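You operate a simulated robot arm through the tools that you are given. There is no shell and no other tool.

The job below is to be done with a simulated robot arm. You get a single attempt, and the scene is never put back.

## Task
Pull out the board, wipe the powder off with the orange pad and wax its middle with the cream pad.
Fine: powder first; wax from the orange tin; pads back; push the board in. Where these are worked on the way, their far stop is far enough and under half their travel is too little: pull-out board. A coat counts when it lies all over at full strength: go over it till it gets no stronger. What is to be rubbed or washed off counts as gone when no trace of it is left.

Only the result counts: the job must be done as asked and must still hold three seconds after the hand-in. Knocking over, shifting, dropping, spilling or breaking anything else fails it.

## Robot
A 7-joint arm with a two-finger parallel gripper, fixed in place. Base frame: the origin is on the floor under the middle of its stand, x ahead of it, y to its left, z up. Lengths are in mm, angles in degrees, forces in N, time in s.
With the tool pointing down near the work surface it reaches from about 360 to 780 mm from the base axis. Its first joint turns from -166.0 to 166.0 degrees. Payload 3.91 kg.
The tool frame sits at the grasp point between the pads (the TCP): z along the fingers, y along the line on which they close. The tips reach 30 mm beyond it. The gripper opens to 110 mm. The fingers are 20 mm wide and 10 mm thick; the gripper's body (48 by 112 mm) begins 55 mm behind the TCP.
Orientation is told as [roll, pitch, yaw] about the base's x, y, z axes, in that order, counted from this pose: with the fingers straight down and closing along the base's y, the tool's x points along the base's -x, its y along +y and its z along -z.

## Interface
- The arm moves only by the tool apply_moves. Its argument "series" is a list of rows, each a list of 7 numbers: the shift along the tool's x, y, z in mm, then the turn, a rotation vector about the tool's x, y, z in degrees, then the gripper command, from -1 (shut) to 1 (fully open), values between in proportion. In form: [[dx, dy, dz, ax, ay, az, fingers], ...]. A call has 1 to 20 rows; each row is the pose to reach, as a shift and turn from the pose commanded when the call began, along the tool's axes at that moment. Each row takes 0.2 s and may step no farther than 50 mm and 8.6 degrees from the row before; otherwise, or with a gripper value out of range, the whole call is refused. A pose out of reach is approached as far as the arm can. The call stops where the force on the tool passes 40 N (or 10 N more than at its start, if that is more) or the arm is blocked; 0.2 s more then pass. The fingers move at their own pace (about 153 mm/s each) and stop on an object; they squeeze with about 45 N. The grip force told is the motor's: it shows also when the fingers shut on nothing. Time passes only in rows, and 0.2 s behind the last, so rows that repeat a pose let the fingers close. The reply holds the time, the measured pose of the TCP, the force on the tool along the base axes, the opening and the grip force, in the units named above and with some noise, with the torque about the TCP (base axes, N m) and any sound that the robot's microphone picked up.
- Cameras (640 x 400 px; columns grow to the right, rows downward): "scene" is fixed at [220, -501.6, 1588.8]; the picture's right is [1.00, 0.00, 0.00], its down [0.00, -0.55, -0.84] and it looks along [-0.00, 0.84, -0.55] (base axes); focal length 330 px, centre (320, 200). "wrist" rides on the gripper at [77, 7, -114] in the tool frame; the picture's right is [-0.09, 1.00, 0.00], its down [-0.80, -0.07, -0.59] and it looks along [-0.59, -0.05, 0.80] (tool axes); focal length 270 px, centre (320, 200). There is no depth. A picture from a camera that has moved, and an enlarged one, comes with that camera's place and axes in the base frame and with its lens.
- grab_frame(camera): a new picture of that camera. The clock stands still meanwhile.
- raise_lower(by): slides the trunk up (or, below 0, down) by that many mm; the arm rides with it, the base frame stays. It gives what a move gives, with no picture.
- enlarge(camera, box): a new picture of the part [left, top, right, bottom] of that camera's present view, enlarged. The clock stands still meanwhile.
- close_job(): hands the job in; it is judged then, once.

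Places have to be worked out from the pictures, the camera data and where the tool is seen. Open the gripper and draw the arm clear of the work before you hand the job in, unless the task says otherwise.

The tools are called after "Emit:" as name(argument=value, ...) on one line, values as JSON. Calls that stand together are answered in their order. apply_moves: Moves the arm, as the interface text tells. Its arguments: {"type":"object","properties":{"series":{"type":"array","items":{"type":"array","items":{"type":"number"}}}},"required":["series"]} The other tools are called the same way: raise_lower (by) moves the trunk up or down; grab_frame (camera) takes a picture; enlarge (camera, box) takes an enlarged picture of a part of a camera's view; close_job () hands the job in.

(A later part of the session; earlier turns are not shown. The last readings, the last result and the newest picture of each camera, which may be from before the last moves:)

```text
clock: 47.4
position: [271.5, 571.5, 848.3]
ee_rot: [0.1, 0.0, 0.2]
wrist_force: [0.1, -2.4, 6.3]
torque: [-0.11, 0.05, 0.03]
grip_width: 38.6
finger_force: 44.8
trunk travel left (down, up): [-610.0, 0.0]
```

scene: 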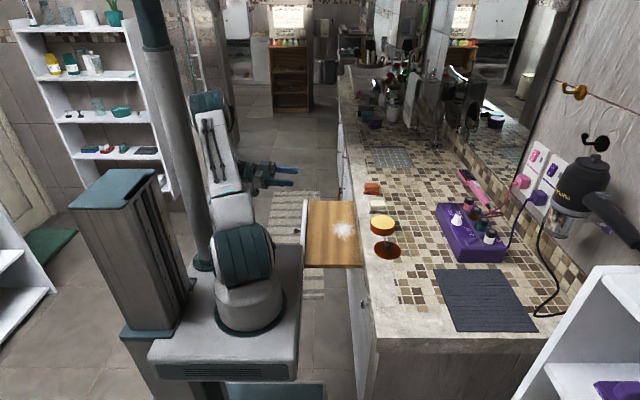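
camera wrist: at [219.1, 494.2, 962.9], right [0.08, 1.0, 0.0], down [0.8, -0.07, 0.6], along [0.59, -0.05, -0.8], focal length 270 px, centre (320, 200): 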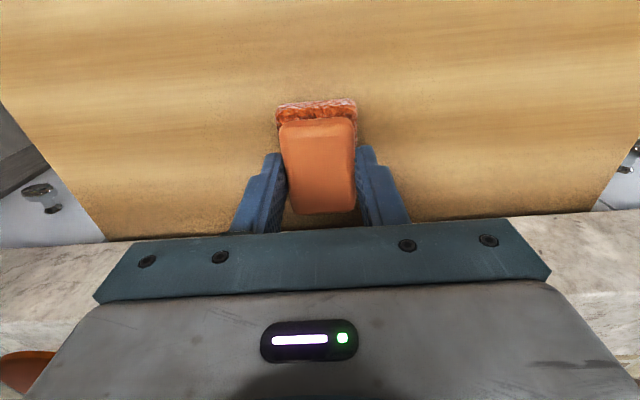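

Next is the line closest to the slab, at x≈320 (pad edge ~350, slab front ~357).

Emit:
apply_moves(series=[[0, 0, -10, 0, 0, 0, -1], [-25, 0, -10, 0, 0, 0, -1], [-48, 0, -10, 0, 0, 0, -1], [-48, 0, 0.8, 0, 0, 0, -1], [-48, -20, 0.8, 0, 0, 0, -1], [-48, -40, 0.8, 0, 0, 0, -1], [-48, -60, 0.8, 0, 0, 0, -1], [-48, -80, 0.8, 0, 0, 0, -1], [-48, -100, 0.8, 0, 0, 0, -1], [-48, -120, 0.8, 0, 0, 0, -1], [-48, -140, 0.8, 0, 0, 0, -1], [-48, -160, 0.8, 0, 0, 0, -1], [-48, -140, 0.8, 0, 0, 0, -1], [-48, -120, 0.8, 0, 0, 0, -1], [-48, -100, 0.8, 0, 0, 0, -1], [-48, -80, 0.8, 0, 0, 0, -1], [-48, -60, 0.8, 0, 0, 0, -1], [-48, -40, 0.8, 0, 0, 0, -1], [-48, -20, 0.8, 0, 0, 0, -1], [-48, 0, 0.8, 0, 0, 0, -1]])

Emit:
enlarge(camera="scene", box=[300, 190, 380, 270])

Emit:
enlarge(camera="wrist", box=[60, 0, 380, 220])

```text
clock: 51.5
position: [318.3, 570.0, 848.1]
ee_rot: [0.2, -0.2, 0.3]
wrist_force: [-0.2, -5.4, 18.5]
torque: [-0.3, 0.02, -0.04]
grip_width: 38.5
finger_force: 45.2
trunk travel left (down, up): [-610.0, 0.0]
```

```text
5.00 times, centred on (340, 230) of scene
camera zoom: at [220.0, -501.6, 1588.8], right [1.0, 0.0, 0.0], down [0.0, -0.55, -0.84], along [0.0, 0.84, -0.55], focal length 1651 px, centre (220, 50)
```

zoom: 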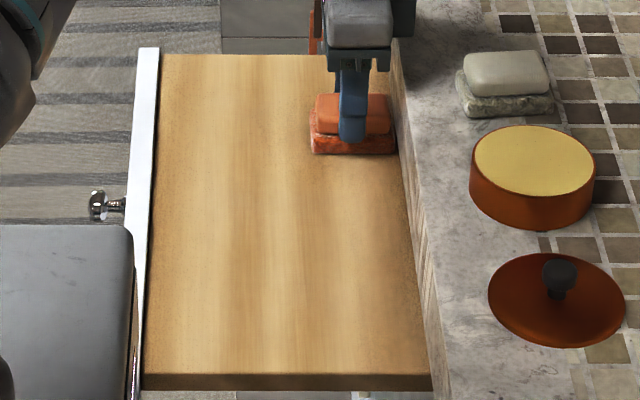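

```text
1.82 times, centred on (220, 110) of wrist
camera zoom: at [240.4, 574.5, 962.6], right [0.08, 1.0, 0.0], down [0.8, -0.07, 0.6], along [0.59, -0.05, -0.8], focal length 491 px, centre (502, 364)
```

zoom: 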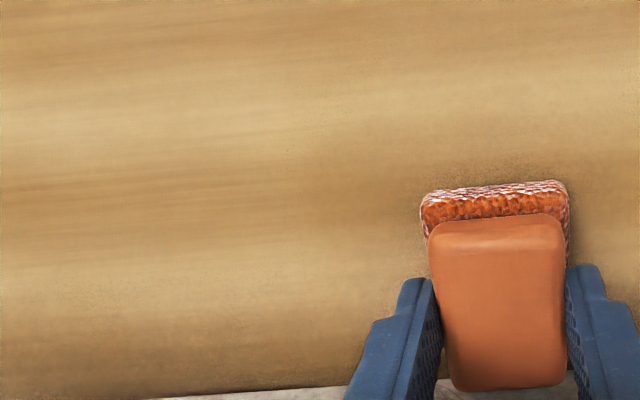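

No powder shows any more. I lift the pad and inspect the whole board from a bit higher, from the wrist camera.

Emit:
apply_moves(series=[[0, 0, -20, 0, 0, 0, -1], [30, -5, -50, 0, 0, 0, -1], [60, -10, -80, 0, 0, 0, -1], [80, -10, -90, 0, 0, 0, -1], [80, -10, -90, 0, 0, 0, -1]])

Emit:
grab_frame(camera="wrist")

Emit:
enlarge(camera="wrist", box=[60, 60, 380, 200])

Emit:
enlarge(camera="scene", box=[310, 200, 370, 260])

```text
clock: 52.8
position: [237.6, 560.1, 937.5]
ee_rot: [0.0, 0.0, 0.3]
wrist_force: [0.0, 0.4, 0.2]
torque: [-0.01, 0.0, 0.02]
grip_width: 38.6
finger_force: 45.0
trunk travel left (down, up): [-610.0, 0.0]
```

```text
taken
camera wrist: at [160.6, 564.9, 1051.7], right [0.08, 1.0, 0.0], down [0.8, -0.07, 0.6], along [0.59, -0.05, -0.8], focal length 270 px, centre (320, 200)
```

wrist: 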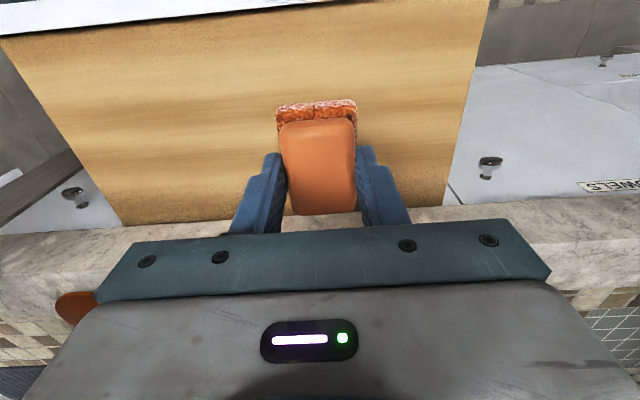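

```text
2.00 times, centred on (220, 130) of wrist
camera zoom: at [160.6, 564.9, 1051.7], right [0.08, 1.0, 0.0], down [0.8, -0.07, 0.6], along [0.59, -0.05, -0.8], focal length 541 px, centre (520, 340)
```

zoom: 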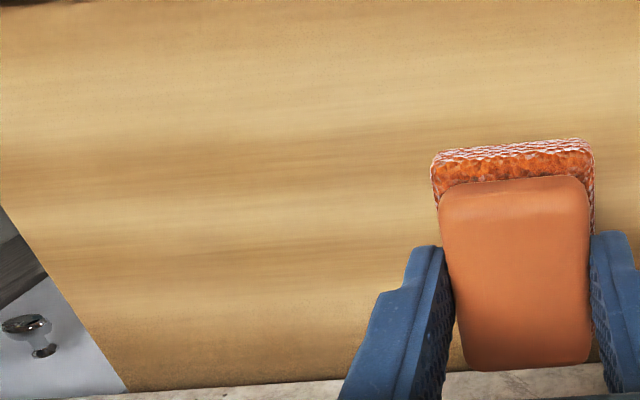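

```text
6.67 times, centred on (340, 230) of scene
camera zoom: at [220.0, -501.6, 1588.8], right [1.0, 0.0, 0.0], down [0.0, -0.55, -0.84], along [0.0, 0.84, -0.55], focal length 2201 px, centre (187, 0)
```

zoom: 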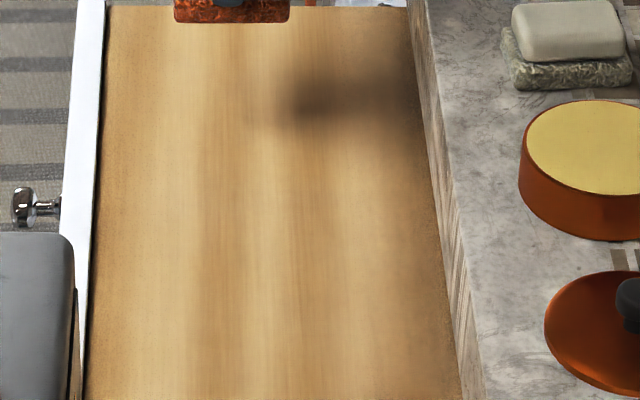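

The board is clean. I carry the orange pad back toward its original spot at (421.5, 639.5).

Emit:
apply_moves(series=[[-15, 5, -40, 0, 0, 0, -1], [-50, 17, -48, 0, 0, 0, -1], [-85, 29, -48, 0, 0, 0, -1], [-120, 40, -45, 0, 0, 0, -1], [-145, 49, -38, 0, 0, 0, -1], [-162, 55, -30, 0, 0, 0, -1], [-162, 55, -30, 0, 0, 0, -1]])

Emit:
enlarge(camera="scene", box=[340, 160, 410, 210])

```text
clock: 54.4
position: [399.4, 616.5, 966.8]
ee_rot: [0.0, -0.1, 0.3]
wrist_force: [0.2, -0.2, -1.0]
torque: [0.04, 0.0, -0.01]
grip_width: 38.6
finger_force: 45.3
trunk travel left (down, up): [-610.0, 0.0]
```

```text
8.00 times, centred on (375, 185) of scene
camera zoom: at [220.0, -501.6, 1588.8], right [1.0, 0.0, 0.0], down [0.0, -0.55, -0.84], along [0.0, 0.84, -0.55], focal length 2641 px, centre (-120, 320)
```

zoom: 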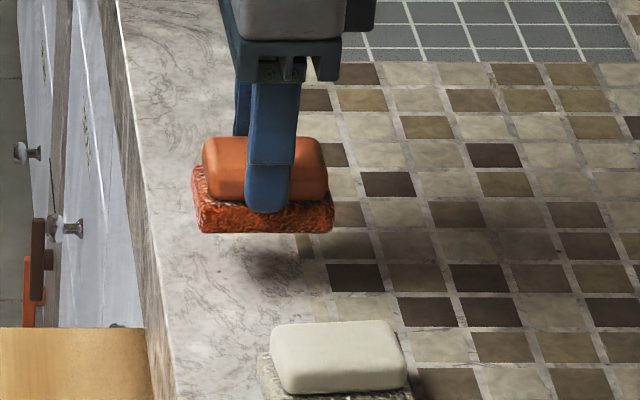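

Next I move over the original spot and lower to a few mm above the counter.

Emit:
apply_moves(series=[[-7, 7, 14, 0, 0, 0, -1], [-15, 15, 26, 0, 0, 0, -1], [-22.2, 22.9, 34, 0, 0, 0, -1], [-22.2, 22.9, 36, 0, 0, 0, -1], [-22.2, 22.9, 36, 0, 0, 0, -1]])

```text
clock: 55.5
position: [423.1, 638.7, 931.0]
ee_rot: [0.0, -0.1, 0.3]
wrist_force: [-0.9, 0.6, -0.3]
torque: [0.01, 0.0, 0.04]
grip_width: 38.3
finger_force: 44.9
trunk travel left (down, up): [-610.0, 0.0]
```

I correct by a millimetre and lower to touch the counter.

Emit:
apply_moves(series=[[1.2, 0.6, 1, 0, 0, 0, -1], [1.2, 0.6, 2, 0, 0, 0, -1], [1.2, 0.6, 3, 0, 0, 0, -1], [1.2, 0.6, 3, 0, 0, 0, -1]])

Emit:
enlarge(camera="scene", box=[340, 160, 410, 210])

Emit:
enlarge(camera="wrist", box=[210, 90, 450, 240])

```text
clock: 56.5
position: [422.0, 639.1, 928.9]
ee_rot: [0.2, -0.2, 0.4]
wrist_force: [-0.2, 0.8, -0.3]
torque: [-0.03, -0.02, 0.0]
grip_width: 38.4
finger_force: 44.9
trunk travel left (down, up): [-610.0, 0.0]
```

```text
8.00 times, centred on (375, 185) of scene
camera zoom: at [220.0, -501.6, 1588.8], right [1.0, 0.0, 0.0], down [0.0, -0.55, -0.84], along [0.0, 0.84, -0.55], focal length 2641 px, centre (-120, 320)
```

zoom: 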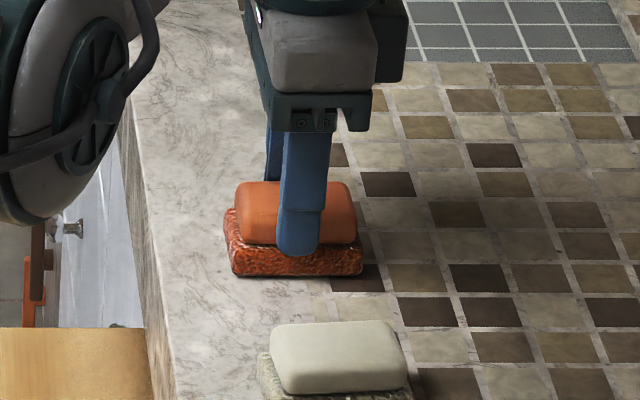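

```text
2.67 times, centred on (330, 165) of wrist
camera zoom: at [343.4, 644.1, 1042.4], right [0.08, 1.0, 0.0], down [0.8, -0.07, 0.6], along [0.59, -0.05, -0.8], focal length 721 px, centre (293, 293)
```

zoom: 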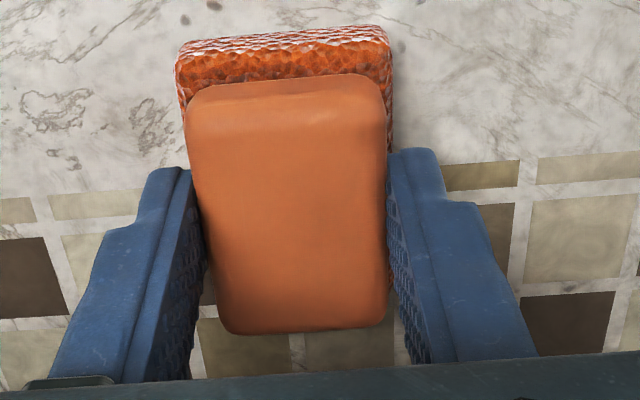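

The pad is nearly touching; a couple more mm down until I feel the contact.

Emit:
apply_moves(series=[[0, 0, 1, 0, 0, 0, -1], [0, 0, 2, 0, 0, 0, -1], [0, 0, 2, 0, 0, 0, -1]])

```text
clock: 57.4
position: [421.4, 638.0, 926.3]
ee_rot: [0.1, -0.2, 0.3]
wrist_force: [0.9, 0.1, 0.9]
torque: [-0.02, -0.04, 0.04]
grip_width: 38.6
finger_force: 45.4
trunk travel left (down, up): [-610.0, 0.0]
```

Emit:
apply_moves(series=[[0, 0.5, 0.7, 0, 0, 0, -1], [0, 0.5, 1.4, 0, 0, 0, -1], [0, 0.5, 1.4, 0, 0, 0, -1]])

```text
clock: 58.1
position: [420.0, 638.0, 926.1]
ee_rot: [0.2, -0.2, 0.3]
wrist_force: [1.6, 1.7, 8.5]
torque: [-0.06, 0.01, -0.01]
grip_width: 38.7
finger_force: 44.9
trunk travel left (down, up): [-610.0, 0.0]
```

Contact confirmed (8.5 N). I open the fingers and lift away, inward.

Emit:
apply_moves(series=[[0, 0, -0.8, 0, 0, 0, -1], [0, 0, -0.8, 0, 0, 0, 0.2], [0, 0, -0.8, 0, 0, 0, 1], [0, 0, -0.8, 0, 0, 0, 1], [2, -2, -20, 0, 0, 0, 1], [4, -6, -45, 0, 0, 0, 1], [20, -20, -70, 0, 0, 0, 1], [40, -40, -90, 0, 0, 0, 1], [60, -80, -100, 0, 0, 0, 1], [60, -110, -100, 0, 0, 0, 1], [60, -110, -100, 0, 0, 0, 1]])

Emit:
grab_frame(camera="wrist")

Emit:
enlarge(camera="scene", box=[340, 160, 410, 210])

```text
clock: 60.5
position: [414.6, 635.5, 1033.3]
ee_rot: [0.0, -0.1, 0.3]
wrist_force: [-0.2, -0.7, 0.1]
torque: [-0.01, -0.01, -0.01]
grip_width: 110.0
finger_force: 0.1
out of reach, approached as far as the arm can: row 6, 7, 8, 9, 10, 11
trunk travel left (down, up): [-610.0, 0.0]
```

```text
taken
camera wrist: at [336.4, 641.3, 1147.8], right [0.08, 1.0, 0.0], down [0.8, -0.07, 0.6], along [0.59, -0.05, -0.8], focal length 270 px, centre (320, 200)
```

wrist: 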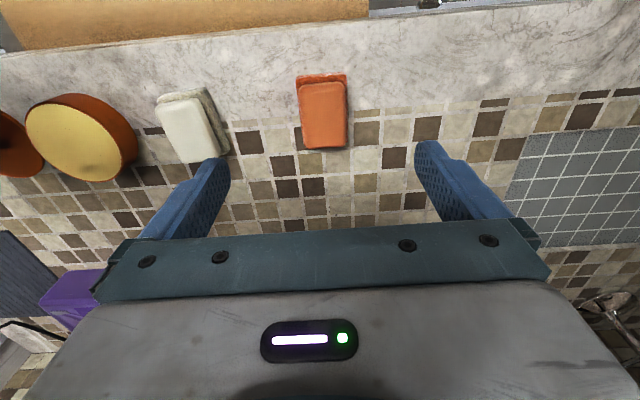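

```text
8.00 times, centred on (375, 185) of scene
camera zoom: at [220.0, -501.6, 1588.8], right [1.0, 0.0, 0.0], down [0.0, -0.55, -0.84], along [0.0, 0.84, -0.55], focal length 2641 px, centre (-120, 320)
```

zoom: 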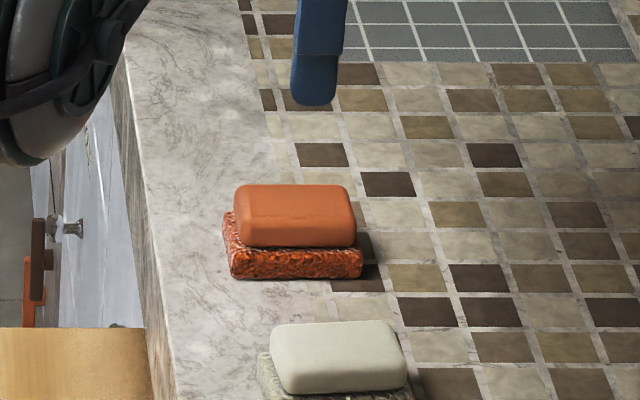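

The orange pad is back on its spot. The reading shows the arm lagging its command, so I hold still for a moment to see where it settles.

Emit:
apply_moves(series=[[0, 0, 0, 0, 0, 0, 1], [0, 0, 0, 0, 0, 0, 1]])

```text
clock: 61.1
position: [413.6, 637.1, 1033.5]
ee_rot: [0.1, -0.1, 0.4]
wrist_force: [0.3, 0.1, -0.2]
torque: [0.01, -0.03, 0.01]
grip_width: 109.9
finger_force: 0.0
trunk travel left (down, up): [-610.0, 0.0]
```

The arm holds at (413.6, 637, 1033). I now move over the cream pad, estimated at (419, 509).

Emit:
apply_moves(series=[[0, -40, 0, 0, 0, 0, 1], [-2, -80, 10, 0, 0, 0, 1], [-4, -115, 30, 0, 0, 0, 1], [-5.4, -128, 48, 0, 0, 0, 1], [-5.4, -128, 48, 0, 0, 0, 1]])

Emit:
grab_frame(camera="wrist")

Emit:
enlarge(camera="wrist", box=[210, 50, 450, 200])

```text
clock: 62.4
position: [483.5, 595.9, 990.7]
ee_rot: [-0.1, -0.1, 0.3]
wrist_force: [-0.2, 1.1, 0.0]
torque: [-0.02, -0.03, -0.01]
grip_width: 110.1
finger_force: 0.0
out of reach, approached as far as the arm can: row 1, 2, 3, 4, 5
trunk travel left (down, up): [-610.0, 0.0]
```

```text
taken
camera wrist: at [406.0, 600.7, 1105.1], right [0.08, 1.0, 0.0], down [0.8, -0.07, 0.6], along [0.59, -0.05, -0.8], focal length 270 px, centre (320, 200)
```

wrist: 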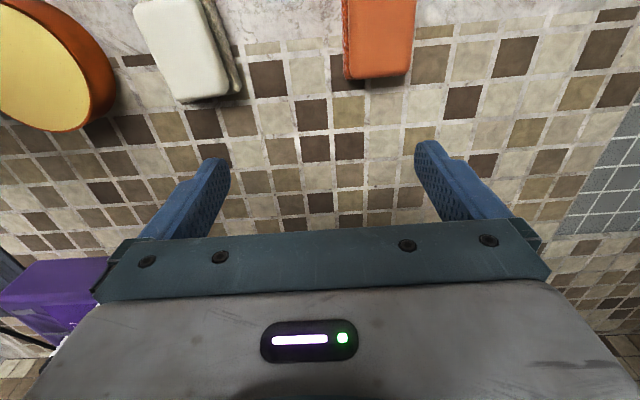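

```text
2.67 times, centred on (330, 125) of wrist
camera zoom: at [406.0, 600.7, 1105.1], right [0.08, 1.0, 0.0], down [0.8, -0.07, 0.6], along [0.59, -0.05, -0.8], focal length 721 px, centre (293, 400)
```

zoom: 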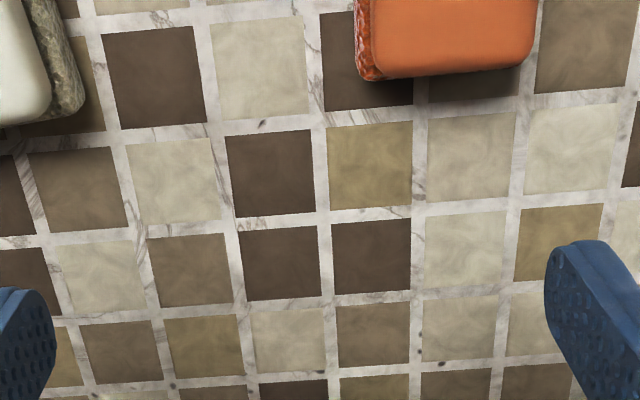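

The arm slid along its reach limit instead of following the path. I back it inward radially with small steps to leave the stretched posture.

Emit:
apply_moves(series=[[8, -10, 0, 0, 0, 0, 1], [16, -20, 0, 0, 0, 0, 1], [24, -30, 0, 0, 0, 0, 1], [32, -40, 0, 0, 0, 0, 1]])

Emit:
grab_frame(camera="scene")

```text
clock: 63.4
position: [482.3, 596.1, 992.7]
ee_rot: [-0.1, -0.1, 0.3]
wrist_force: [-0.4, 0.2, 0.3]
torque: [0.02, 0.01, -0.01]
grip_width: 110.0
finger_force: 0.1
out of reach, approached as far as the arm can: row 1, 2, 3, 4
trunk travel left (down, up): [-610.0, 0.0]
```

```text
taken
```

scene: 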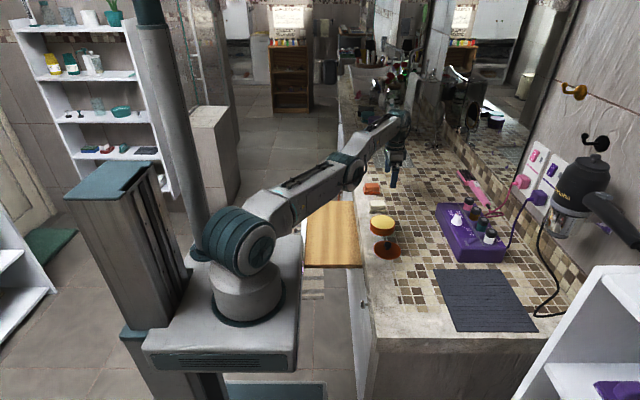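

The arm is fully stretched with its elbow straight and resists a small inward command. I try a longer inward-and-up command at safe height so the elbow can fold.

Emit:
apply_moves(series=[[16, -19, -6, 0, 0, 0, 1], [31, -39, -12, 0, 0, 0, 1], [47, -58, -18, 0, 0, 0, 1], [63, -78, -24, 0, 0, 0, 1], [79, -97, -30, 0, 0, 0, 1], [94, -116, -36, 0, 0, 0, 1], [110, -136, -42, 0, 0, 0, 1], [126, -155, -48, 0, 0, 0, 1], [141, -175, -54, 0, 0, 0, 1], [157, -194, -60, 0, 0, 0, 1]])

Emit:
grab_frame(camera="scene")

```text
clock: 65.5
position: [461.0, 602.0, 1073.0]
ee_rot: [0.0, 0.1, 0.3]
wrist_force: [-0.4, -0.4, 0.0]
torque: [0.01, 0.02, 0.01]
grip_width: 109.8
finger_force: 0.1
out of reach, approached as far as the arm can: row 1, 2, 3, 4, 5, 6, 7, 8, 9, 10
trunk travel left (down, up): [-610.0, 0.0]
```

```text
taken
```

scene: 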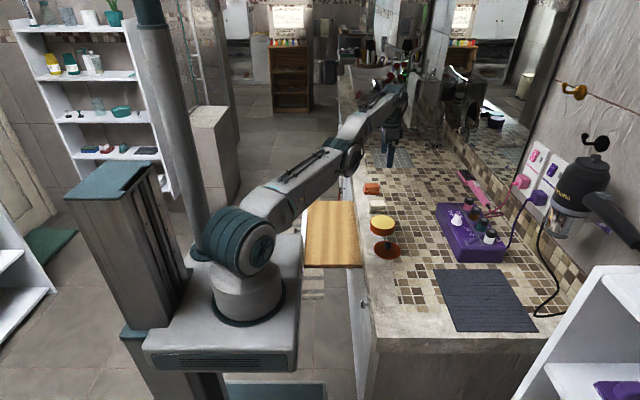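

Moving along the sphere works, and earlier a vertical drop from a high stretched pose re-bent the elbow. So I go higher first, then drop straight down along a chord.

Emit:
apply_moves(series=[[3, -4, -25, 0, 0, 0, 1], [6, -8, -50, 0, 0, 0, 1], [10, -14, -75, 0, 0, 0, 1], [15, -20, -100, 0, 0, 0, 1], [20, -27, -125, 0, 0, 0, 1], [25, -34, -150, 0, 0, 0, 1], [25, -34, -150, 0, 0, 0, 1]])

```text
clock: 67.2
position: [435.2, 570.2, 1223.8]
ee_rot: [-0.1, 0.0, 0.4]
wrist_force: [0.3, -0.4, -0.4]
torque: [0.01, -0.01, 0.06]
grip_width: 109.7
finger_force: 0.1
trunk travel left (down, up): [-610.0, 0.0]
```

The arm followed exactly and is bending again. I now move down and inward over the cream pad.

Emit:
apply_moves(series=[[3, -10, 30, 0, 0, 0, 1], [6, -20, 60, 0, 0, 0, 1], [10, -30, 95, 0, 0, 0, 1], [14, -42, 130, 0, 0, 0, 1], [16, -52, 165, 0, 0, 0, 1], [16, -61, 200, 0, 0, 0, 1], [16, -61, 235, 0, 0, 0, 1], [16, -61, 235, 0, 0, 0, 1]])

Emit:
grab_frame(camera="wrist")

Emit:
enlarge(camera="wrist", box=[210, 50, 450, 200])

```text
clock: 69.0
position: [483.5, 595.5, 998.1]
ee_rot: [0.0, -0.1, 0.3]
wrist_force: [-0.7, -0.4, -0.3]
torque: [-0.01, -0.01, -0.02]
grip_width: 110.0
finger_force: 0.1
out of reach, approached as far as the arm can: row 1, 2, 3, 4, 5, 6, 7, 8
trunk travel left (down, up): [-610.0, 0.0]
```

```text
taken
camera wrist: at [405.8, 600.7, 1112.5], right [0.08, 1.0, 0.0], down [0.8, -0.07, 0.6], along [0.59, -0.05, -0.8], focal length 270 px, centre (320, 200)
```

wrist: 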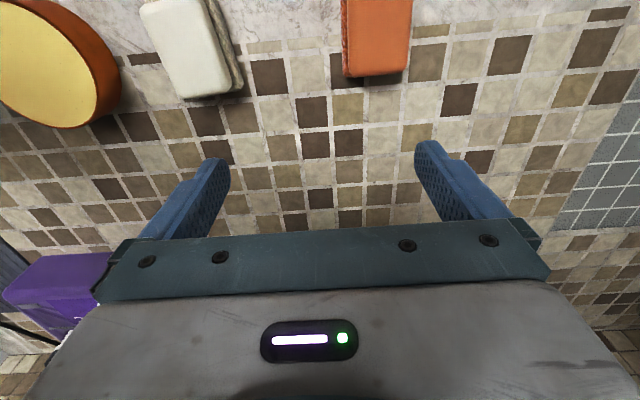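

```text
2.67 times, centred on (330, 125) of wrist
camera zoom: at [405.8, 600.7, 1112.5], right [0.08, 1.0, 0.0], down [0.8, -0.07, 0.6], along [0.59, -0.05, -0.8], focal length 721 px, centre (293, 400)
```

zoom: 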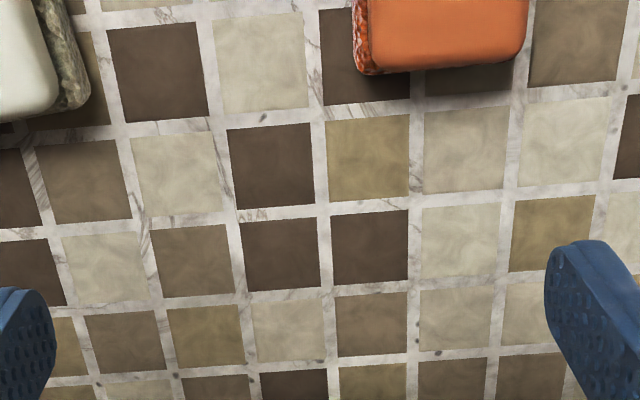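

Azimuth and height follow, only the radius stays stuck at full stretch. I try very small radial steps inward, growing gradually.

Emit:
apply_moves(series=[[0.6, -0.8, 0, 0, 0, 0, 1], [1.2, -1.6, 0, 0, 0, 0, 1], [1.9, -2.3, 0, 0, 0, 0, 1], [2.5, -3.1, 0, 0, 0, 0, 1], [3.8, -4.7, 0, 0, 0, 0, 1], [5, -6.2, 0, 0, 0, 0, 1], [7.6, -9.3, 0, 0, 0, 0, 1], [10, -12.4, 0, 0, 0, 0, 1], [13.8, -17, 0, 0, 0, 0, 1], [19, -23, 0, 0, 0, 0, 1]])

```text
clock: 71.2
position: [482.8, 595.8, 998.0]
ee_rot: [0.0, 0.0, 0.4]
wrist_force: [-0.2, 0.3, 0.4]
torque: [0.0, -0.01, 0.0]
grip_width: 110.2
finger_force: 0.1
out of reach, approached as far as the arm can: row 3, 4, 5, 6, 7, 8, 9, 10
trunk travel left (down, up): [-610.0, 0.0]
```

A 2 mm tolerance applies and the radius is stuck because lifting pressed the elbow straight. I go up along the sphere, then descend purely vertically, as worked the first time.

Emit:
apply_moves(series=[[1, -1, -25, 0, 0, 0, 1], [3, -4, -50, 0, 0, 0, 1], [5, -6, -75, 0, 0, 0, 1], [8, -10, -100, 0, 0, 0, 1], [11, -14, -125, 0, 0, 0, 1], [15, -18, -150, 0, 0, 0, 1], [19, -23, -175, 0, 0, 0, 1], [24, -30, -200, 0, 0, 0, 1], [29, -36, -226, 0, 0, 0, 1], [29, -36, -226, 0, 0, 0, 1]])

Emit:
apply_moves(series=[[0, 0, 40, 0, 0, 0, 1], [0, 0, 80, 0, 0, 0, 1], [0, 0, 120, 0, 0, 0, 1], [0, 0, 160, 0, 0, 0, 1], [0, 0, 180, 0, 0, 0, 1]])

```text
clock: 73.3
position: [453.8, 560.6, 1225.7]
ee_rot: [0.1, 0.0, 0.3]
wrist_force: [0.9, 0.3, -0.1]
torque: [-0.02, 0.01, 0.02]
grip_width: 110.2
finger_force: 0.0
trunk travel left (down, up): [-610.0, 0.0]
```

```text
clock: 74.5
position: [477.2, 591.9, 1054.9]
ee_rot: [0.0, 0.0, 0.3]
wrist_force: [-0.5, -0.3, 0.6]
torque: [-0.03, -0.01, 0.02]
grip_width: 110.1
finger_force: 0.0
out of reach, approached as far as the arm can: row 1, 2, 3, 4, 5
trunk travel left (down, up): [-610.0, 0.0]
```

Still stuck, so another joint is probably at its limit in this stretched posture. I test whether turning the tool's yaw frees it, staying at a safe height.

Emit:
apply_moves(series=[[0, 0, 0, 0, 0, 8, 1], [0, 0, 0, 0, 0, 16, 1], [0, 0, 0, 0, 0, 24, 1], [0, 0, 0, 0, 0, 32, 1], [0, 0, 0, 0, 0, 40, 1], [8, -10, 0, 0, 0, 40, 1], [16, -20, 0, 0, 0, 40, 1], [24, -30, 0, 0, 0, 40, 1]])

Emit:
grab_frame(camera="scene")

```text
clock: 76.3
position: [476.6, 592.9, 1054.8]
ee_rot: [0.0, -0.1, -39.8]
wrist_force: [-0.3, 0.0, -0.9]
torque: [0.0, -0.01, 0.04]
grip_width: 110.2
finger_force: 0.1
out of reach, approached as far as the arm can: row 6, 7, 8
trunk travel left (down, up): [-610.0, 0.0]
```

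```text
taken
```

scene: 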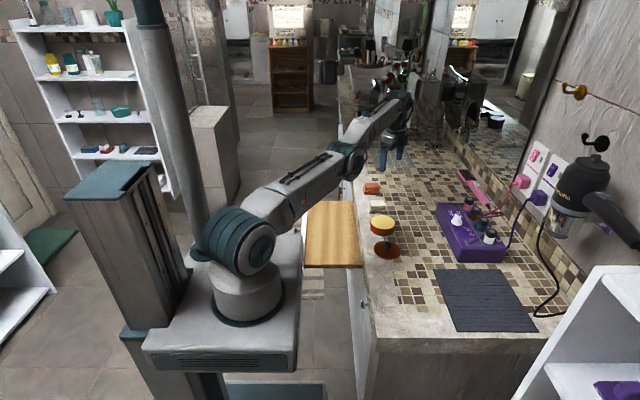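

Yaw turns freely but the radius does not, so it is the elbow/wrist-pitch pair. I tilt the fingers outward (freeing the wrist pitch) while letting the tip swing out, then try moving inward and down.

Emit:
apply_moves(series=[[0, 28, -2, -8, 0, 0, 1], [0, 55, -8, -16, 0, 0, 1], [0, 81, -17, -24, 0, 0, 1], [0, 81, -10, -24, 0, 0, 1], [0, 76, 0, -24, 0, 0, 1], [0, 70, 10, -24, 0, 0, 1], [0, 60, 20, -24, 0, 0, 1], [0, 50, 30, -24, 0, 0, 1]])

```text
clock: 78.2
position: [531.3, 663.3, 1029.2]
ee_rot: [24.1, -0.1, -39.7]
wrist_force: [0.2, -1.0, 0.3]
torque: [0.02, -0.03, -0.04]
grip_width: 110.2
finger_force: 0.0
out of reach, approached as far as the arm can: row 4, 5, 6, 7, 8
trunk travel left (down, up): [-610.0, 0.0]
```

Working it through, tilting the fingers outward pushes the elbow the wrong way; tilting inward should push it to the proper bend. I tilt inward by 56° about the wrist, then move inward.

Emit:
apply_moves(series=[[0, -27.9, -1.9, 8, 0, 0, 1], [0, -55.2, -7.7, 16, 0, 0, 1], [0, -81.3, -17.3, 24, 0, 0, 1], [0, -106.1, -30.4, 32, 0, 0, 1], [0, -128.6, -46.8, 40, 0, 0, 1], [0, -148.7, -66.2, 48, 0, 0, 1], [0, -165.9, -88.2, 56, 0, 0, 1], [0, -179.6, -94.3, 56, 0, 0, 1], [0, -193.3, -100.4, 56, 0, 0, 1], [0, -211.6, -108.5, 56, 0, 0, 1]])

Emit:
grab_frame(camera="scene")

```text
clock: 80.3
position: [378.1, 479.7, 1042.4]
ee_rot: [-31.9, 0.0, -39.7]
wrist_force: [-0.1, -0.5, 0.5]
torque: [0.01, 0.0, 0.01]
grip_width: 110.0
finger_force: 0.1
out of reach, approached as far as the arm can: row 7
trunk travel left (down, up): [-610.0, 0.0]
```

```text
taken
```

scene: 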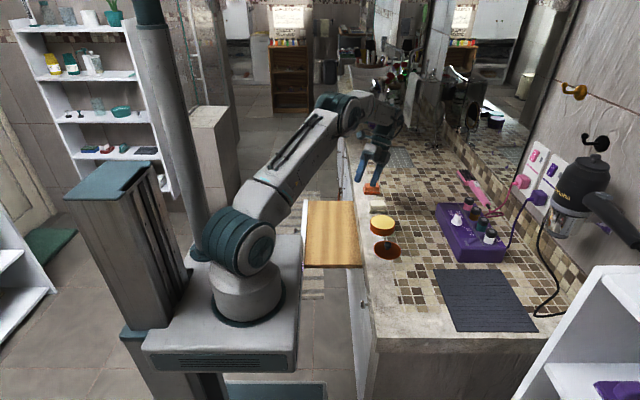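

That worked: the elbow is bent properly upward again. I now undo the tilt and then the yaw in place.

Emit:
apply_moves(series=[[0, -4, 0, -8, 0, 0, 1], [0, -8, 0, -16, 0, 0, 1], [0, -12, 0, -24, 0, 0, 1], [0, -16, 0, -31.9, 0, 0, 1], [0, -16, 0, -31.9, 0, 0, 1]])

Emit:
apply_moves(series=[[0, 0, 0, 0, 0, -8, 1], [0, 0, 0, 0, 0, -16, 1], [0, 0, 0, 0, 0, -24, 1], [0, 0, 0, 0, 0, -32, 1], [0, 0, 0, 0, 0, -39.7, 1], [0, 0, 0, 0, 0, -39.7, 1]])

Emit:
grab_frame(camera="wrist")

```text
clock: 81.5
position: [370.2, 469.8, 1050.8]
ee_rot: [0.1, -0.1, -39.9]
wrist_force: [0.1, -0.4, 0.0]
torque: [-0.02, 0.03, 0.02]
grip_width: 109.9
finger_force: 0.1
trunk travel left (down, up): [-610.0, 0.0]
```

```text
clock: 83.0
position: [370.4, 470.1, 1051.8]
ee_rot: [0.0, 0.0, 0.0]
wrist_force: [0.1, 0.9, 0.0]
torque: [-0.01, -0.01, 0.02]
grip_width: 109.8
finger_force: 0.1
trunk travel left (down, up): [-610.0, 0.0]
```

```text
taken
camera wrist: at [292.0, 475.7, 1165.8], right [0.09, 1.0, 0.0], down [0.8, -0.07, 0.6], along [0.59, -0.05, -0.8], focal length 270 px, centre (320, 200)
```

wrist: 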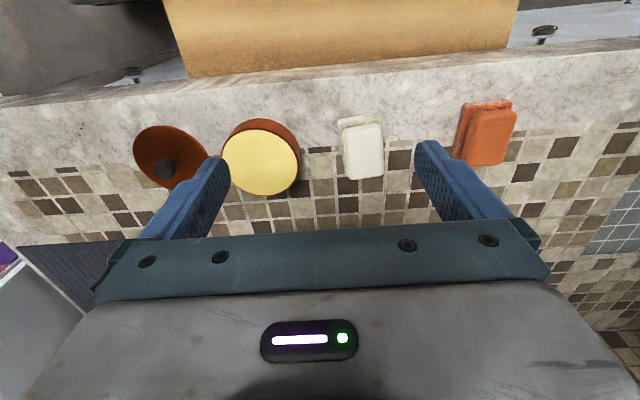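

The gripper is straight down again and everything on the counter is intact. Now I go above the cream pad.

Emit:
apply_moves(series=[[-20, 15, 15, 0, 0, 0, 1], [-40, 30, 35, 0, 0, 0, 1], [-49, 39, 60, 0, 0, 0, 1], [-49, 39, 70, 0, 0, 0, 1], [-49, 39, 70, 0, 0, 0, 1]])

Emit:
grab_frame(camera="wrist")

Emit:
enlarge(camera="wrist", box=[210, 50, 450, 200])

```text
clock: 84.2
position: [418.5, 510.9, 980.4]
ee_rot: [0.1, 0.0, 0.0]
wrist_force: [-0.9, 0.0, -0.2]
torque: [0.02, 0.02, 0.02]
grip_width: 109.9
finger_force: 0.1
trunk travel left (down, up): [-610.0, 0.0]
```

```text
taken
camera wrist: at [341.5, 515.2, 1095.0], right [0.09, 1.0, 0.0], down [0.8, -0.07, 0.6], along [0.59, -0.05, -0.8], focal length 270 px, centre (320, 200)
```

wrist: 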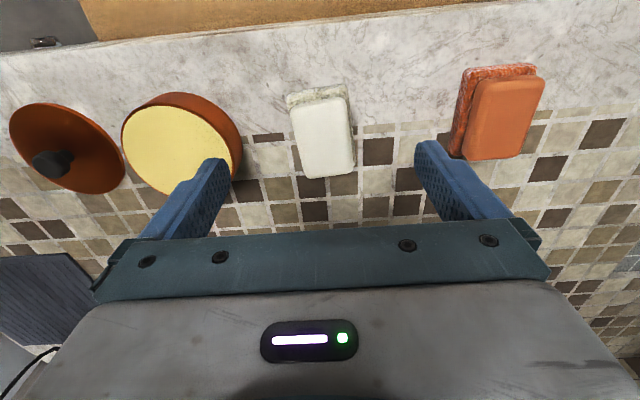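

```text
2.67 times, centred on (330, 125) of wrist
camera zoom: at [341.5, 515.2, 1095.0], right [0.09, 1.0, 0.0], down [0.8, -0.07, 0.6], along [0.59, -0.05, -0.8], focal length 721 px, centre (293, 400)
```

zoom: 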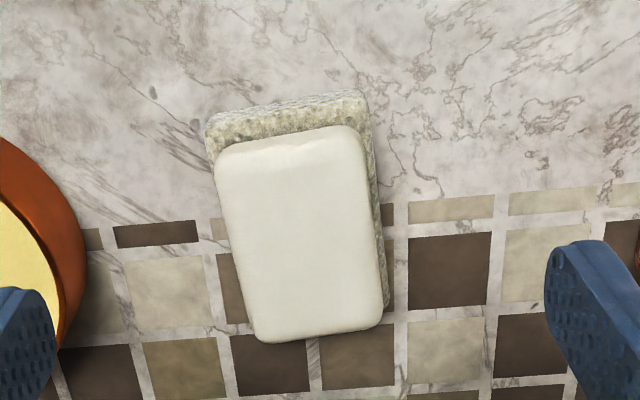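

The cream pad's block is centred at about (420, 511.6) and turned ~+4°. I match that yaw, narrow the opening to keep clear of the tin, and descend.

Emit:
apply_moves(series=[[-1.3, 0.7, 5, 0, 0, -4, 0.4], [-1.3, 0.7, 20, 0, 0, -4, 0.4], [-1.3, 0.7, 35, 0, 0, -4, 0.4], [-1.3, 0.7, 47, 0, 0, -4, 0.4], [-1.3, 0.7, 52, 0, 0, -4, 0.4], [-1.3, 0.7, 52, 0, 0, -4, 0.4]])

Emit:
enlarge(camera="wrist", box=[210, 90, 450, 240])

Emit:
enlarge(camera="scene", box=[345, 175, 415, 225])

```text
clock: 85.5
position: [420.4, 508.4, 929.5]
ee_rot: [0.0, 0.0, 4.0]
wrist_force: [-1.1, -0.3, -0.7]
torque: [0.01, -0.02, -0.02]
grip_width: 77.0
finger_force: 0.0
trunk travel left (down, up): [-610.0, 0.0]
```

```text
2.67 times, centred on (330, 165) of wrist
camera zoom: at [342.0, 509.8, 1043.4], right [0.02, 1.0, 0.0], down [0.8, -0.01, 0.6], along [0.59, -0.01, -0.8], focal length 721 px, centre (293, 293)
```

zoom: 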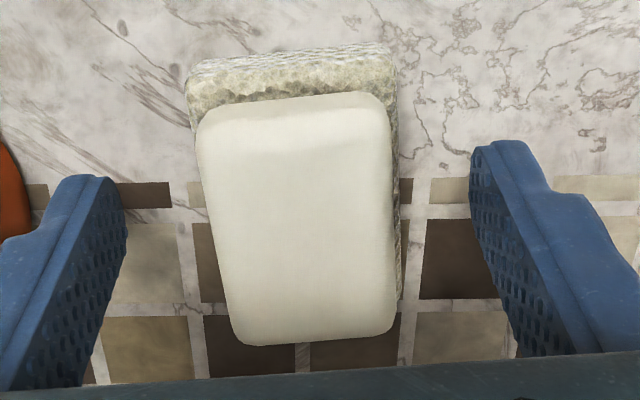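

```text
8.00 times, centred on (380, 200) of scene
camera zoom: at [220.0, -501.6, 1588.8], right [1.0, 0.0, 0.0], down [0.0, -0.55, -0.84], along [0.0, 0.84, -0.55], focal length 2641 px, centre (-160, 200)
```

zoom: 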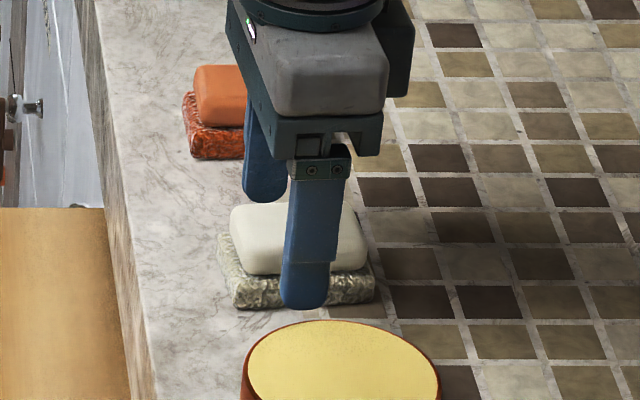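

The pad sits centred and parallel between the fingers. I close.

Emit:
apply_moves(series=[[0, 0, 0.5, 0, 0, 0, 0.1], [0, 0, 0.5, 0, 0, 0, -0.2], [0, 0, 0.5, 0, 0, 0, -1], [0, 0, 0.5, 0, 0, 0, -1], [0, 0, 0.5, 0, 0, 0, -1]])

Emit:
enlarge(camera="wrist", box=[210, 90, 450, 240])

```text
clock: 86.8
position: [420.1, 510.3, 928.7]
ee_rot: [0.0, 0.0, 4.0]
wrist_force: [1.1, 0.0, 0.9]
torque: [0.0, -0.05, -0.01]
grip_width: 38.6
finger_force: 44.9
trunk travel left (down, up): [-610.0, 0.0]
```

```text
2.67 times, centred on (330, 165) of wrist
camera zoom: at [342.2, 509.8, 1043.1], right [0.02, 1.0, 0.0], down [0.8, -0.01, 0.6], along [0.59, -0.01, -0.8], focal length 721 px, centre (293, 293)
```

zoom: 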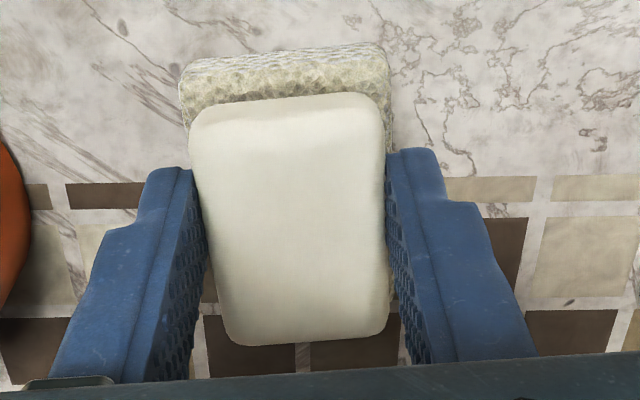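

The cream pad is held (return pose about (420, 510, 928.7), yaw 4°). I lift it and carry it over the tin, whose wax is centred near (426, 400) with its top around z≈908.

Emit:
apply_moves(series=[[0, 0, -10, 0, 0, 0, -1], [0, 0, -35, 0, 0, 0, -1], [0, 0, -60, 0, 0, 0, -1], [0, 0, -75, 0, 0, 0, -1], [0.5, -35, -75, 0, 0, 0, -1], [1, -70, -75, 0, 0, 0, -1], [1.7, -100, -75, 0, 0, 0, -1], [1.7, -110.2, -65, 0, 0, 0, -1], [1.7, -110.2, -60, 0, 0, 0, -1], [1.7, -110.2, -60, 0, 0, 0, -1]])

Emit:
grab_frame(camera="wrist")

Emit:
enlarge(camera="scene", box=[345, 175, 425, 255])

```text
clock: 89.0
position: [426.7, 398.8, 989.1]
ee_rot: [0.0, 0.0, 3.9]
wrist_force: [-0.8, -0.3, 0.4]
torque: [-0.02, -0.03, 0.0]
grip_width: 38.4
finger_force: 44.8
trunk travel left (down, up): [-610.0, 0.0]
```

```text
taken
camera wrist: at [348.6, 399.5, 1103.7], right [0.02, 1.0, 0.0], down [0.8, -0.01, 0.59], along [0.59, -0.01, -0.8], focal length 270 px, centre (320, 200)
```

wrist: 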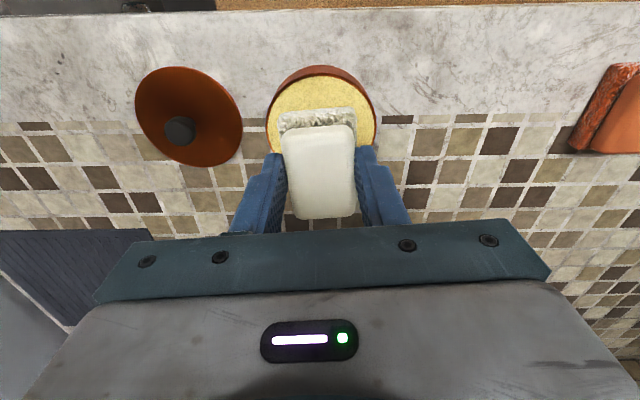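

```text
5.00 times, centred on (385, 215) of scene
camera zoom: at [220.0, -501.6, 1588.8], right [1.0, 0.0, 0.0], down [0.0, -0.55, -0.84], along [0.0, 0.84, -0.55], focal length 1651 px, centre (-5, 125)
```

zoom: 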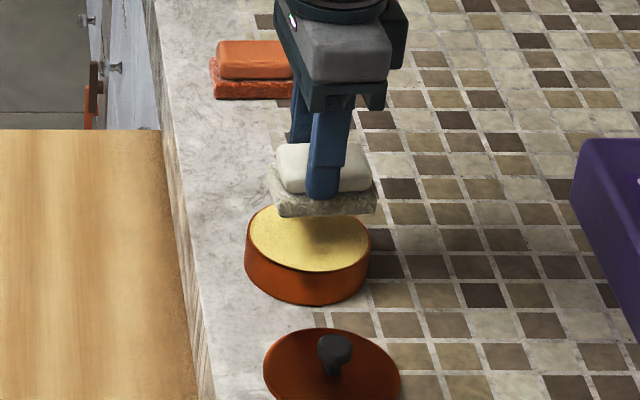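

The pad is nicely above the wax, off by only about 2 mm. I correct and lower to just above the wax.

Emit:
apply_moves(series=[[1.8, 1.6, 10, 0, 0, 0, -1], [1.8, 1.6, 20, 0, 0, 0, -1], [1.8, 1.6, 28, 0, 0, 0, -1], [1.8, 1.6, 28, 0, 0, 0, -1]])

Emit:
enlarge(camera="scene", box=[355, 195, 405, 245])

```text
clock: 90.0
position: [425.2, 400.7, 962.5]
ee_rot: [0.0, 0.0, 4.1]
wrist_force: [0.3, 0.6, -0.4]
torque: [-0.01, 0.01, 0.0]
grip_width: 38.6
finger_force: 44.6
trunk travel left (down, up): [-610.0, 0.0]
```

```text
8.00 times, centred on (380, 220) of scene
camera zoom: at [220.0, -501.6, 1588.8], right [1.0, 0.0, 0.0], down [0.0, -0.55, -0.84], along [0.0, 0.84, -0.55], focal length 2641 px, centre (-160, 40)
```

zoom: 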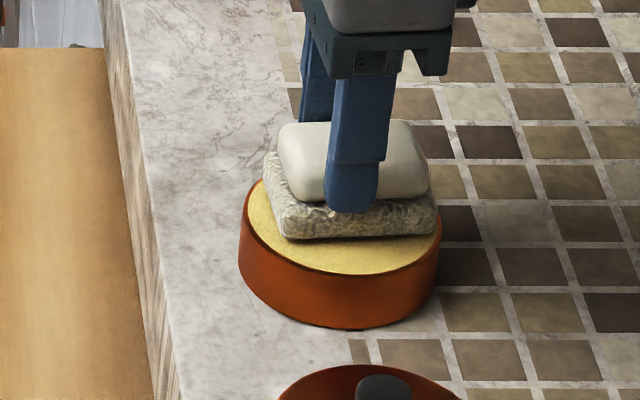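

The pad is ~3 mm too far in x; I shift it and step down to touch the wax gently.

Emit:
apply_moves(series=[[3, 0, 1.5, 0, 0, 0, -1], [3, 0, 3, 0, 0, 0, -1], [3, 0, 4.5, 0, 0, 0, -1], [3, 0, 4.5, 0, 0, 0, -1]])

```text
clock: 91.0
position: [421.5, 401.0, 957.7]
ee_rot: [0.2, -0.1, 4.0]
wrist_force: [-0.2, -0.3, 13.3]
torque: [-0.1, 0.09, 0.01]
grip_width: 38.3
finger_force: 45.1
trunk travel left (down, up): [-610.0, 0.0]
```

Contact at 13 N on the wax. I hold briefly, then lift and look at the pad and tin.

Emit:
apply_moves(series=[[0, 0, 0, 0, 0, 0, -1], [0, 0, 0, 0, 0, 0, -1], [0, 0, 0, 0, 0, 0, -1]])

Emit:
enlarge(camera="scene", box=[355, 195, 405, 245])

Emit:
apply_moves(series=[[0, 0, -5, 0, 0, 0, -1], [0, 0, -20, 0, 0, 0, -1], [0, 0, -40, 0, 0, 0, -1], [0, 0, -40, 0, 0, 0, -1]])

Emit:
enlarge(camera="scene", box=[355, 185, 415, 245])

Emit:
enlarge(camera="wrist", box=[200, 50, 440, 200])

```text
clock: 91.8
position: [421.7, 400.3, 958.4]
ee_rot: [0.1, -0.2, 4.0]
wrist_force: [0.1, 1.8, 19.5]
torque: [-0.07, -0.05, 0.01]
grip_width: 38.6
finger_force: 45.1
trunk travel left (down, up): [-610.0, 0.0]
```

```text
8.00 times, centred on (380, 220) of scene
camera zoom: at [220.0, -501.6, 1588.8], right [1.0, 0.0, 0.0], down [0.0, -0.55, -0.84], along [0.0, 0.84, -0.55], focal length 2641 px, centre (-160, 40)
```

zoom: 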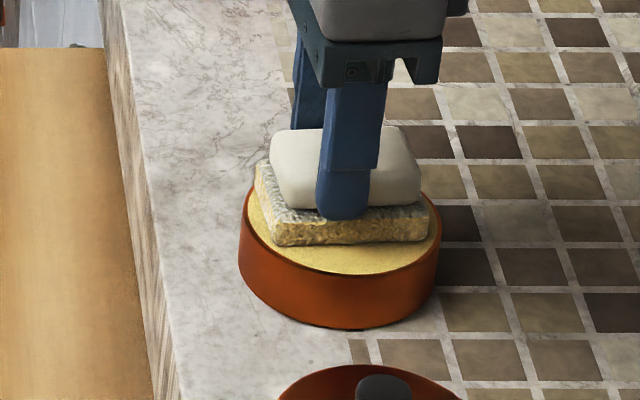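

```text
clock: 92.8
position: [421.4, 399.9, 997.2]
ee_rot: [0.0, 0.0, 4.0]
wrist_force: [0.2, 0.1, 0.2]
torque: [-0.01, -0.02, 0.01]
grip_width: 38.3
finger_force: 45.0
trunk travel left (down, up): [-610.0, 0.0]
```

```text
6.67 times, centred on (385, 215) of scene
camera zoom: at [220.0, -501.6, 1588.8], right [1.0, 0.0, 0.0], down [0.0, -0.55, -0.84], along [0.0, 0.84, -0.55], focal length 2201 px, centre (-113, 100)
```

zoom: 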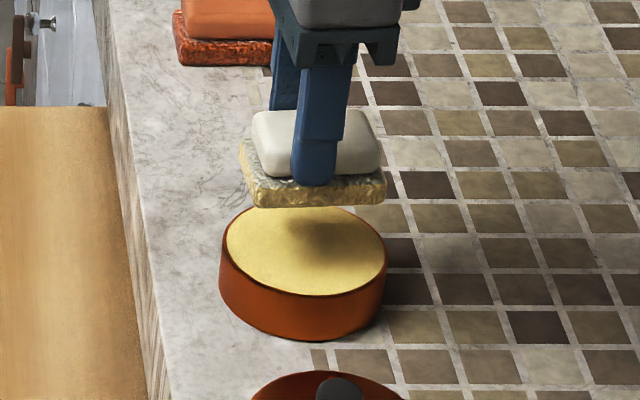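

```text
2.67 times, centred on (320, 125) of wrist
camera zoom: at [343.3, 401.3, 1111.2], right [0.02, 1.0, 0.0], down [0.8, -0.01, 0.59], along [0.59, -0.01, -0.8], focal length 721 px, centre (320, 400)
```

zoom: 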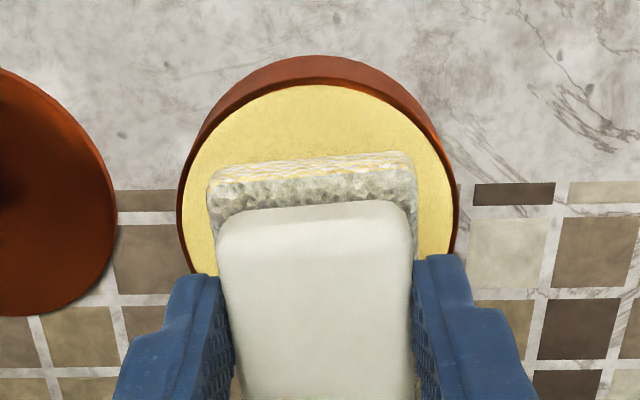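

The pad picked up wax (its sponge turned yellow), and the tin stayed put. I carry the pad over the board's middle and lower it near the surface.

Emit:
apply_moves(series=[[29, 20, -5, 0, 0, 0, -1], [59, 40, -5, 0, 0, 0, -1], [88, 65, -5, 0, 0, 0, -1], [117.4, 98.4, 0, 0, 0, 0, -1], [117.4, 98.4, 40, 0, 0, 0, -1], [117.4, 98.4, 80, 0, 0, 0, -1], [117.4, 98.4, 115, 0, 0, 0, -1], [117.4, 98.4, 138, 0, 0, 0, -1], [117.4, 98.4, 138, 0, 0, 0, -1]])

Emit:
enlarge(camera="scene", box=[300, 190, 380, 270])

```text
clock: 94.8
position: [297.7, 492.1, 858.7]
ee_rot: [0.0, -0.1, 4.0]
wrist_force: [0.0, -0.5, -0.9]
torque: [0.01, 0.03, 0.0]
grip_width: 38.4
finger_force: 44.7
trunk travel left (down, up): [-610.0, 0.0]
```

```text
5.00 times, centred on (340, 230) of scene
camera zoom: at [220.0, -501.6, 1588.8], right [1.0, 0.0, 0.0], down [0.0, -0.55, -0.84], along [0.0, 0.84, -0.55], focal length 1651 px, centre (220, 50)
```

zoom: 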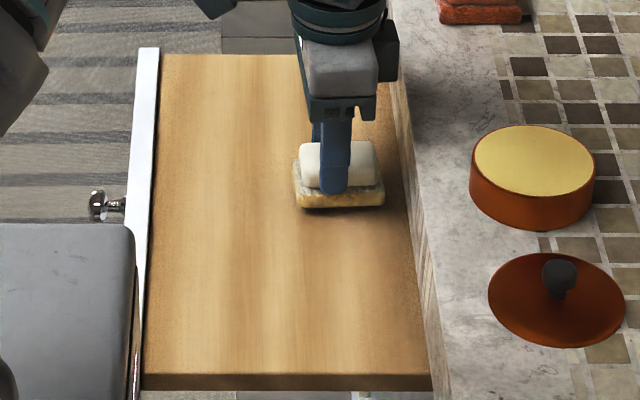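

The pad is about 10 mm above the board. I lower until gentle contact.

Emit:
apply_moves(series=[[0, 0, 5, 0, 0, 0, -1], [0, 0, 8, 0, 0, 0, -1], [0, 0, 10, 0, 0, 0, -1], [0, 0, 11, 0, 0, 0, -1], [0, 0, 11, 0, 0, 0, -1]])

```text
clock: 96.0
position: [297.6, 490.5, 851.3]
ee_rot: [0.2, -0.2, 4.0]
wrist_force: [2.0, 1.3, 26.4]
torque: [-0.15, 0.02, -0.02]
grip_width: 38.4
finger_force: 45.1
trunk travel left (down, up): [-610.0, 0.0]
```

Contact reached (26 N). I ease off and rub along y over the middle, then look at the coat.

Emit:
apply_moves(series=[[0, 0, -1.6, 0, 0, 0, -1], [-1.4, 20, -1.6, 0, 0, 0, -1], [-2.8, 40, -1.6, 0, 0, 0, -1], [-4.2, 60, -1.6, 0, 0, 0, -1], [-2.8, 40, -1.6, 0, 0, 0, -1], [-1.4, 20, -1.6, 0, 0, 0, -1], [0, 0, -1.6, 0, 0, 0, -1], [1.4, -20, -1.6, 0, 0, 0, -1], [2.8, -40, -1.6, 0, 0, 0, -1], [4.2, -60, -1.6, 0, 0, 0, -1], [2.8, -40, -1.6, 0, 0, 0, -1], [1.4, -20, -1.6, 0, 0, 0, -1], [0, 0, -1.6, 0, 0, 0, -1]])

Emit:
enlarge(camera="scene", box=[300, 190, 380, 270])

Emit:
enlarge(camera="wrist", box=[120, 0, 520, 240])

```text
clock: 98.8
position: [296.2, 489.6, 850.4]
ee_rot: [0.1, -0.1, 4.2]
wrist_force: [-0.4, -5.7, 18.6]
torque: [-0.32, 0.04, 0.1]
grip_width: 38.6
finger_force: 44.7
trunk travel left (down, up): [-610.0, 0.0]
```

```text
5.00 times, centred on (340, 230) of scene
camera zoom: at [220.0, -501.6, 1588.8], right [1.0, 0.0, 0.0], down [0.0, -0.55, -0.84], along [0.0, 0.84, -0.55], focal length 1651 px, centre (220, 50)
```

zoom: 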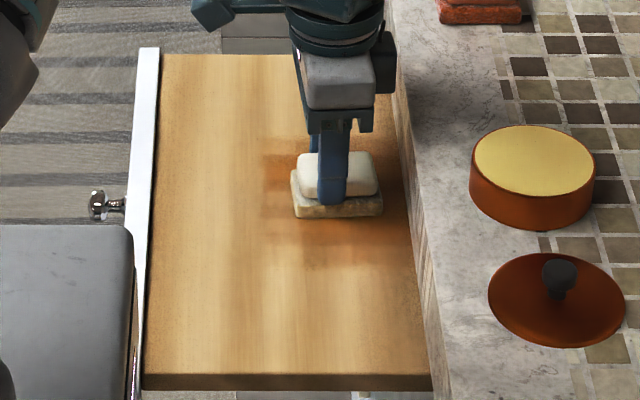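

```text
1.60 times, centred on (320, 120) of wrist
camera zoom: at [218.4, 489.6, 964.4], right [0.02, 1.0, 0.0], down [0.8, -0.01, 0.6], along [0.6, -0.01, -0.8], focal length 432 px, centre (320, 328)
```

zoom: 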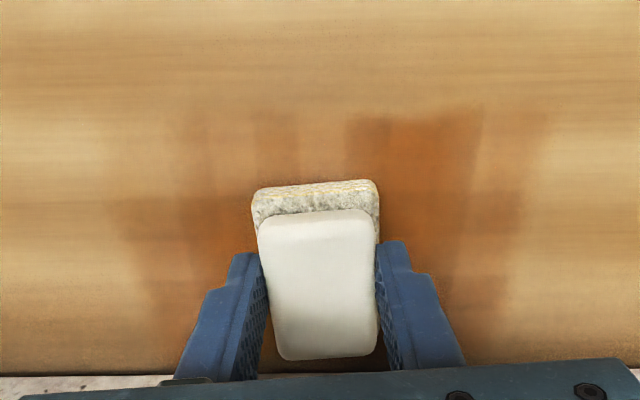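

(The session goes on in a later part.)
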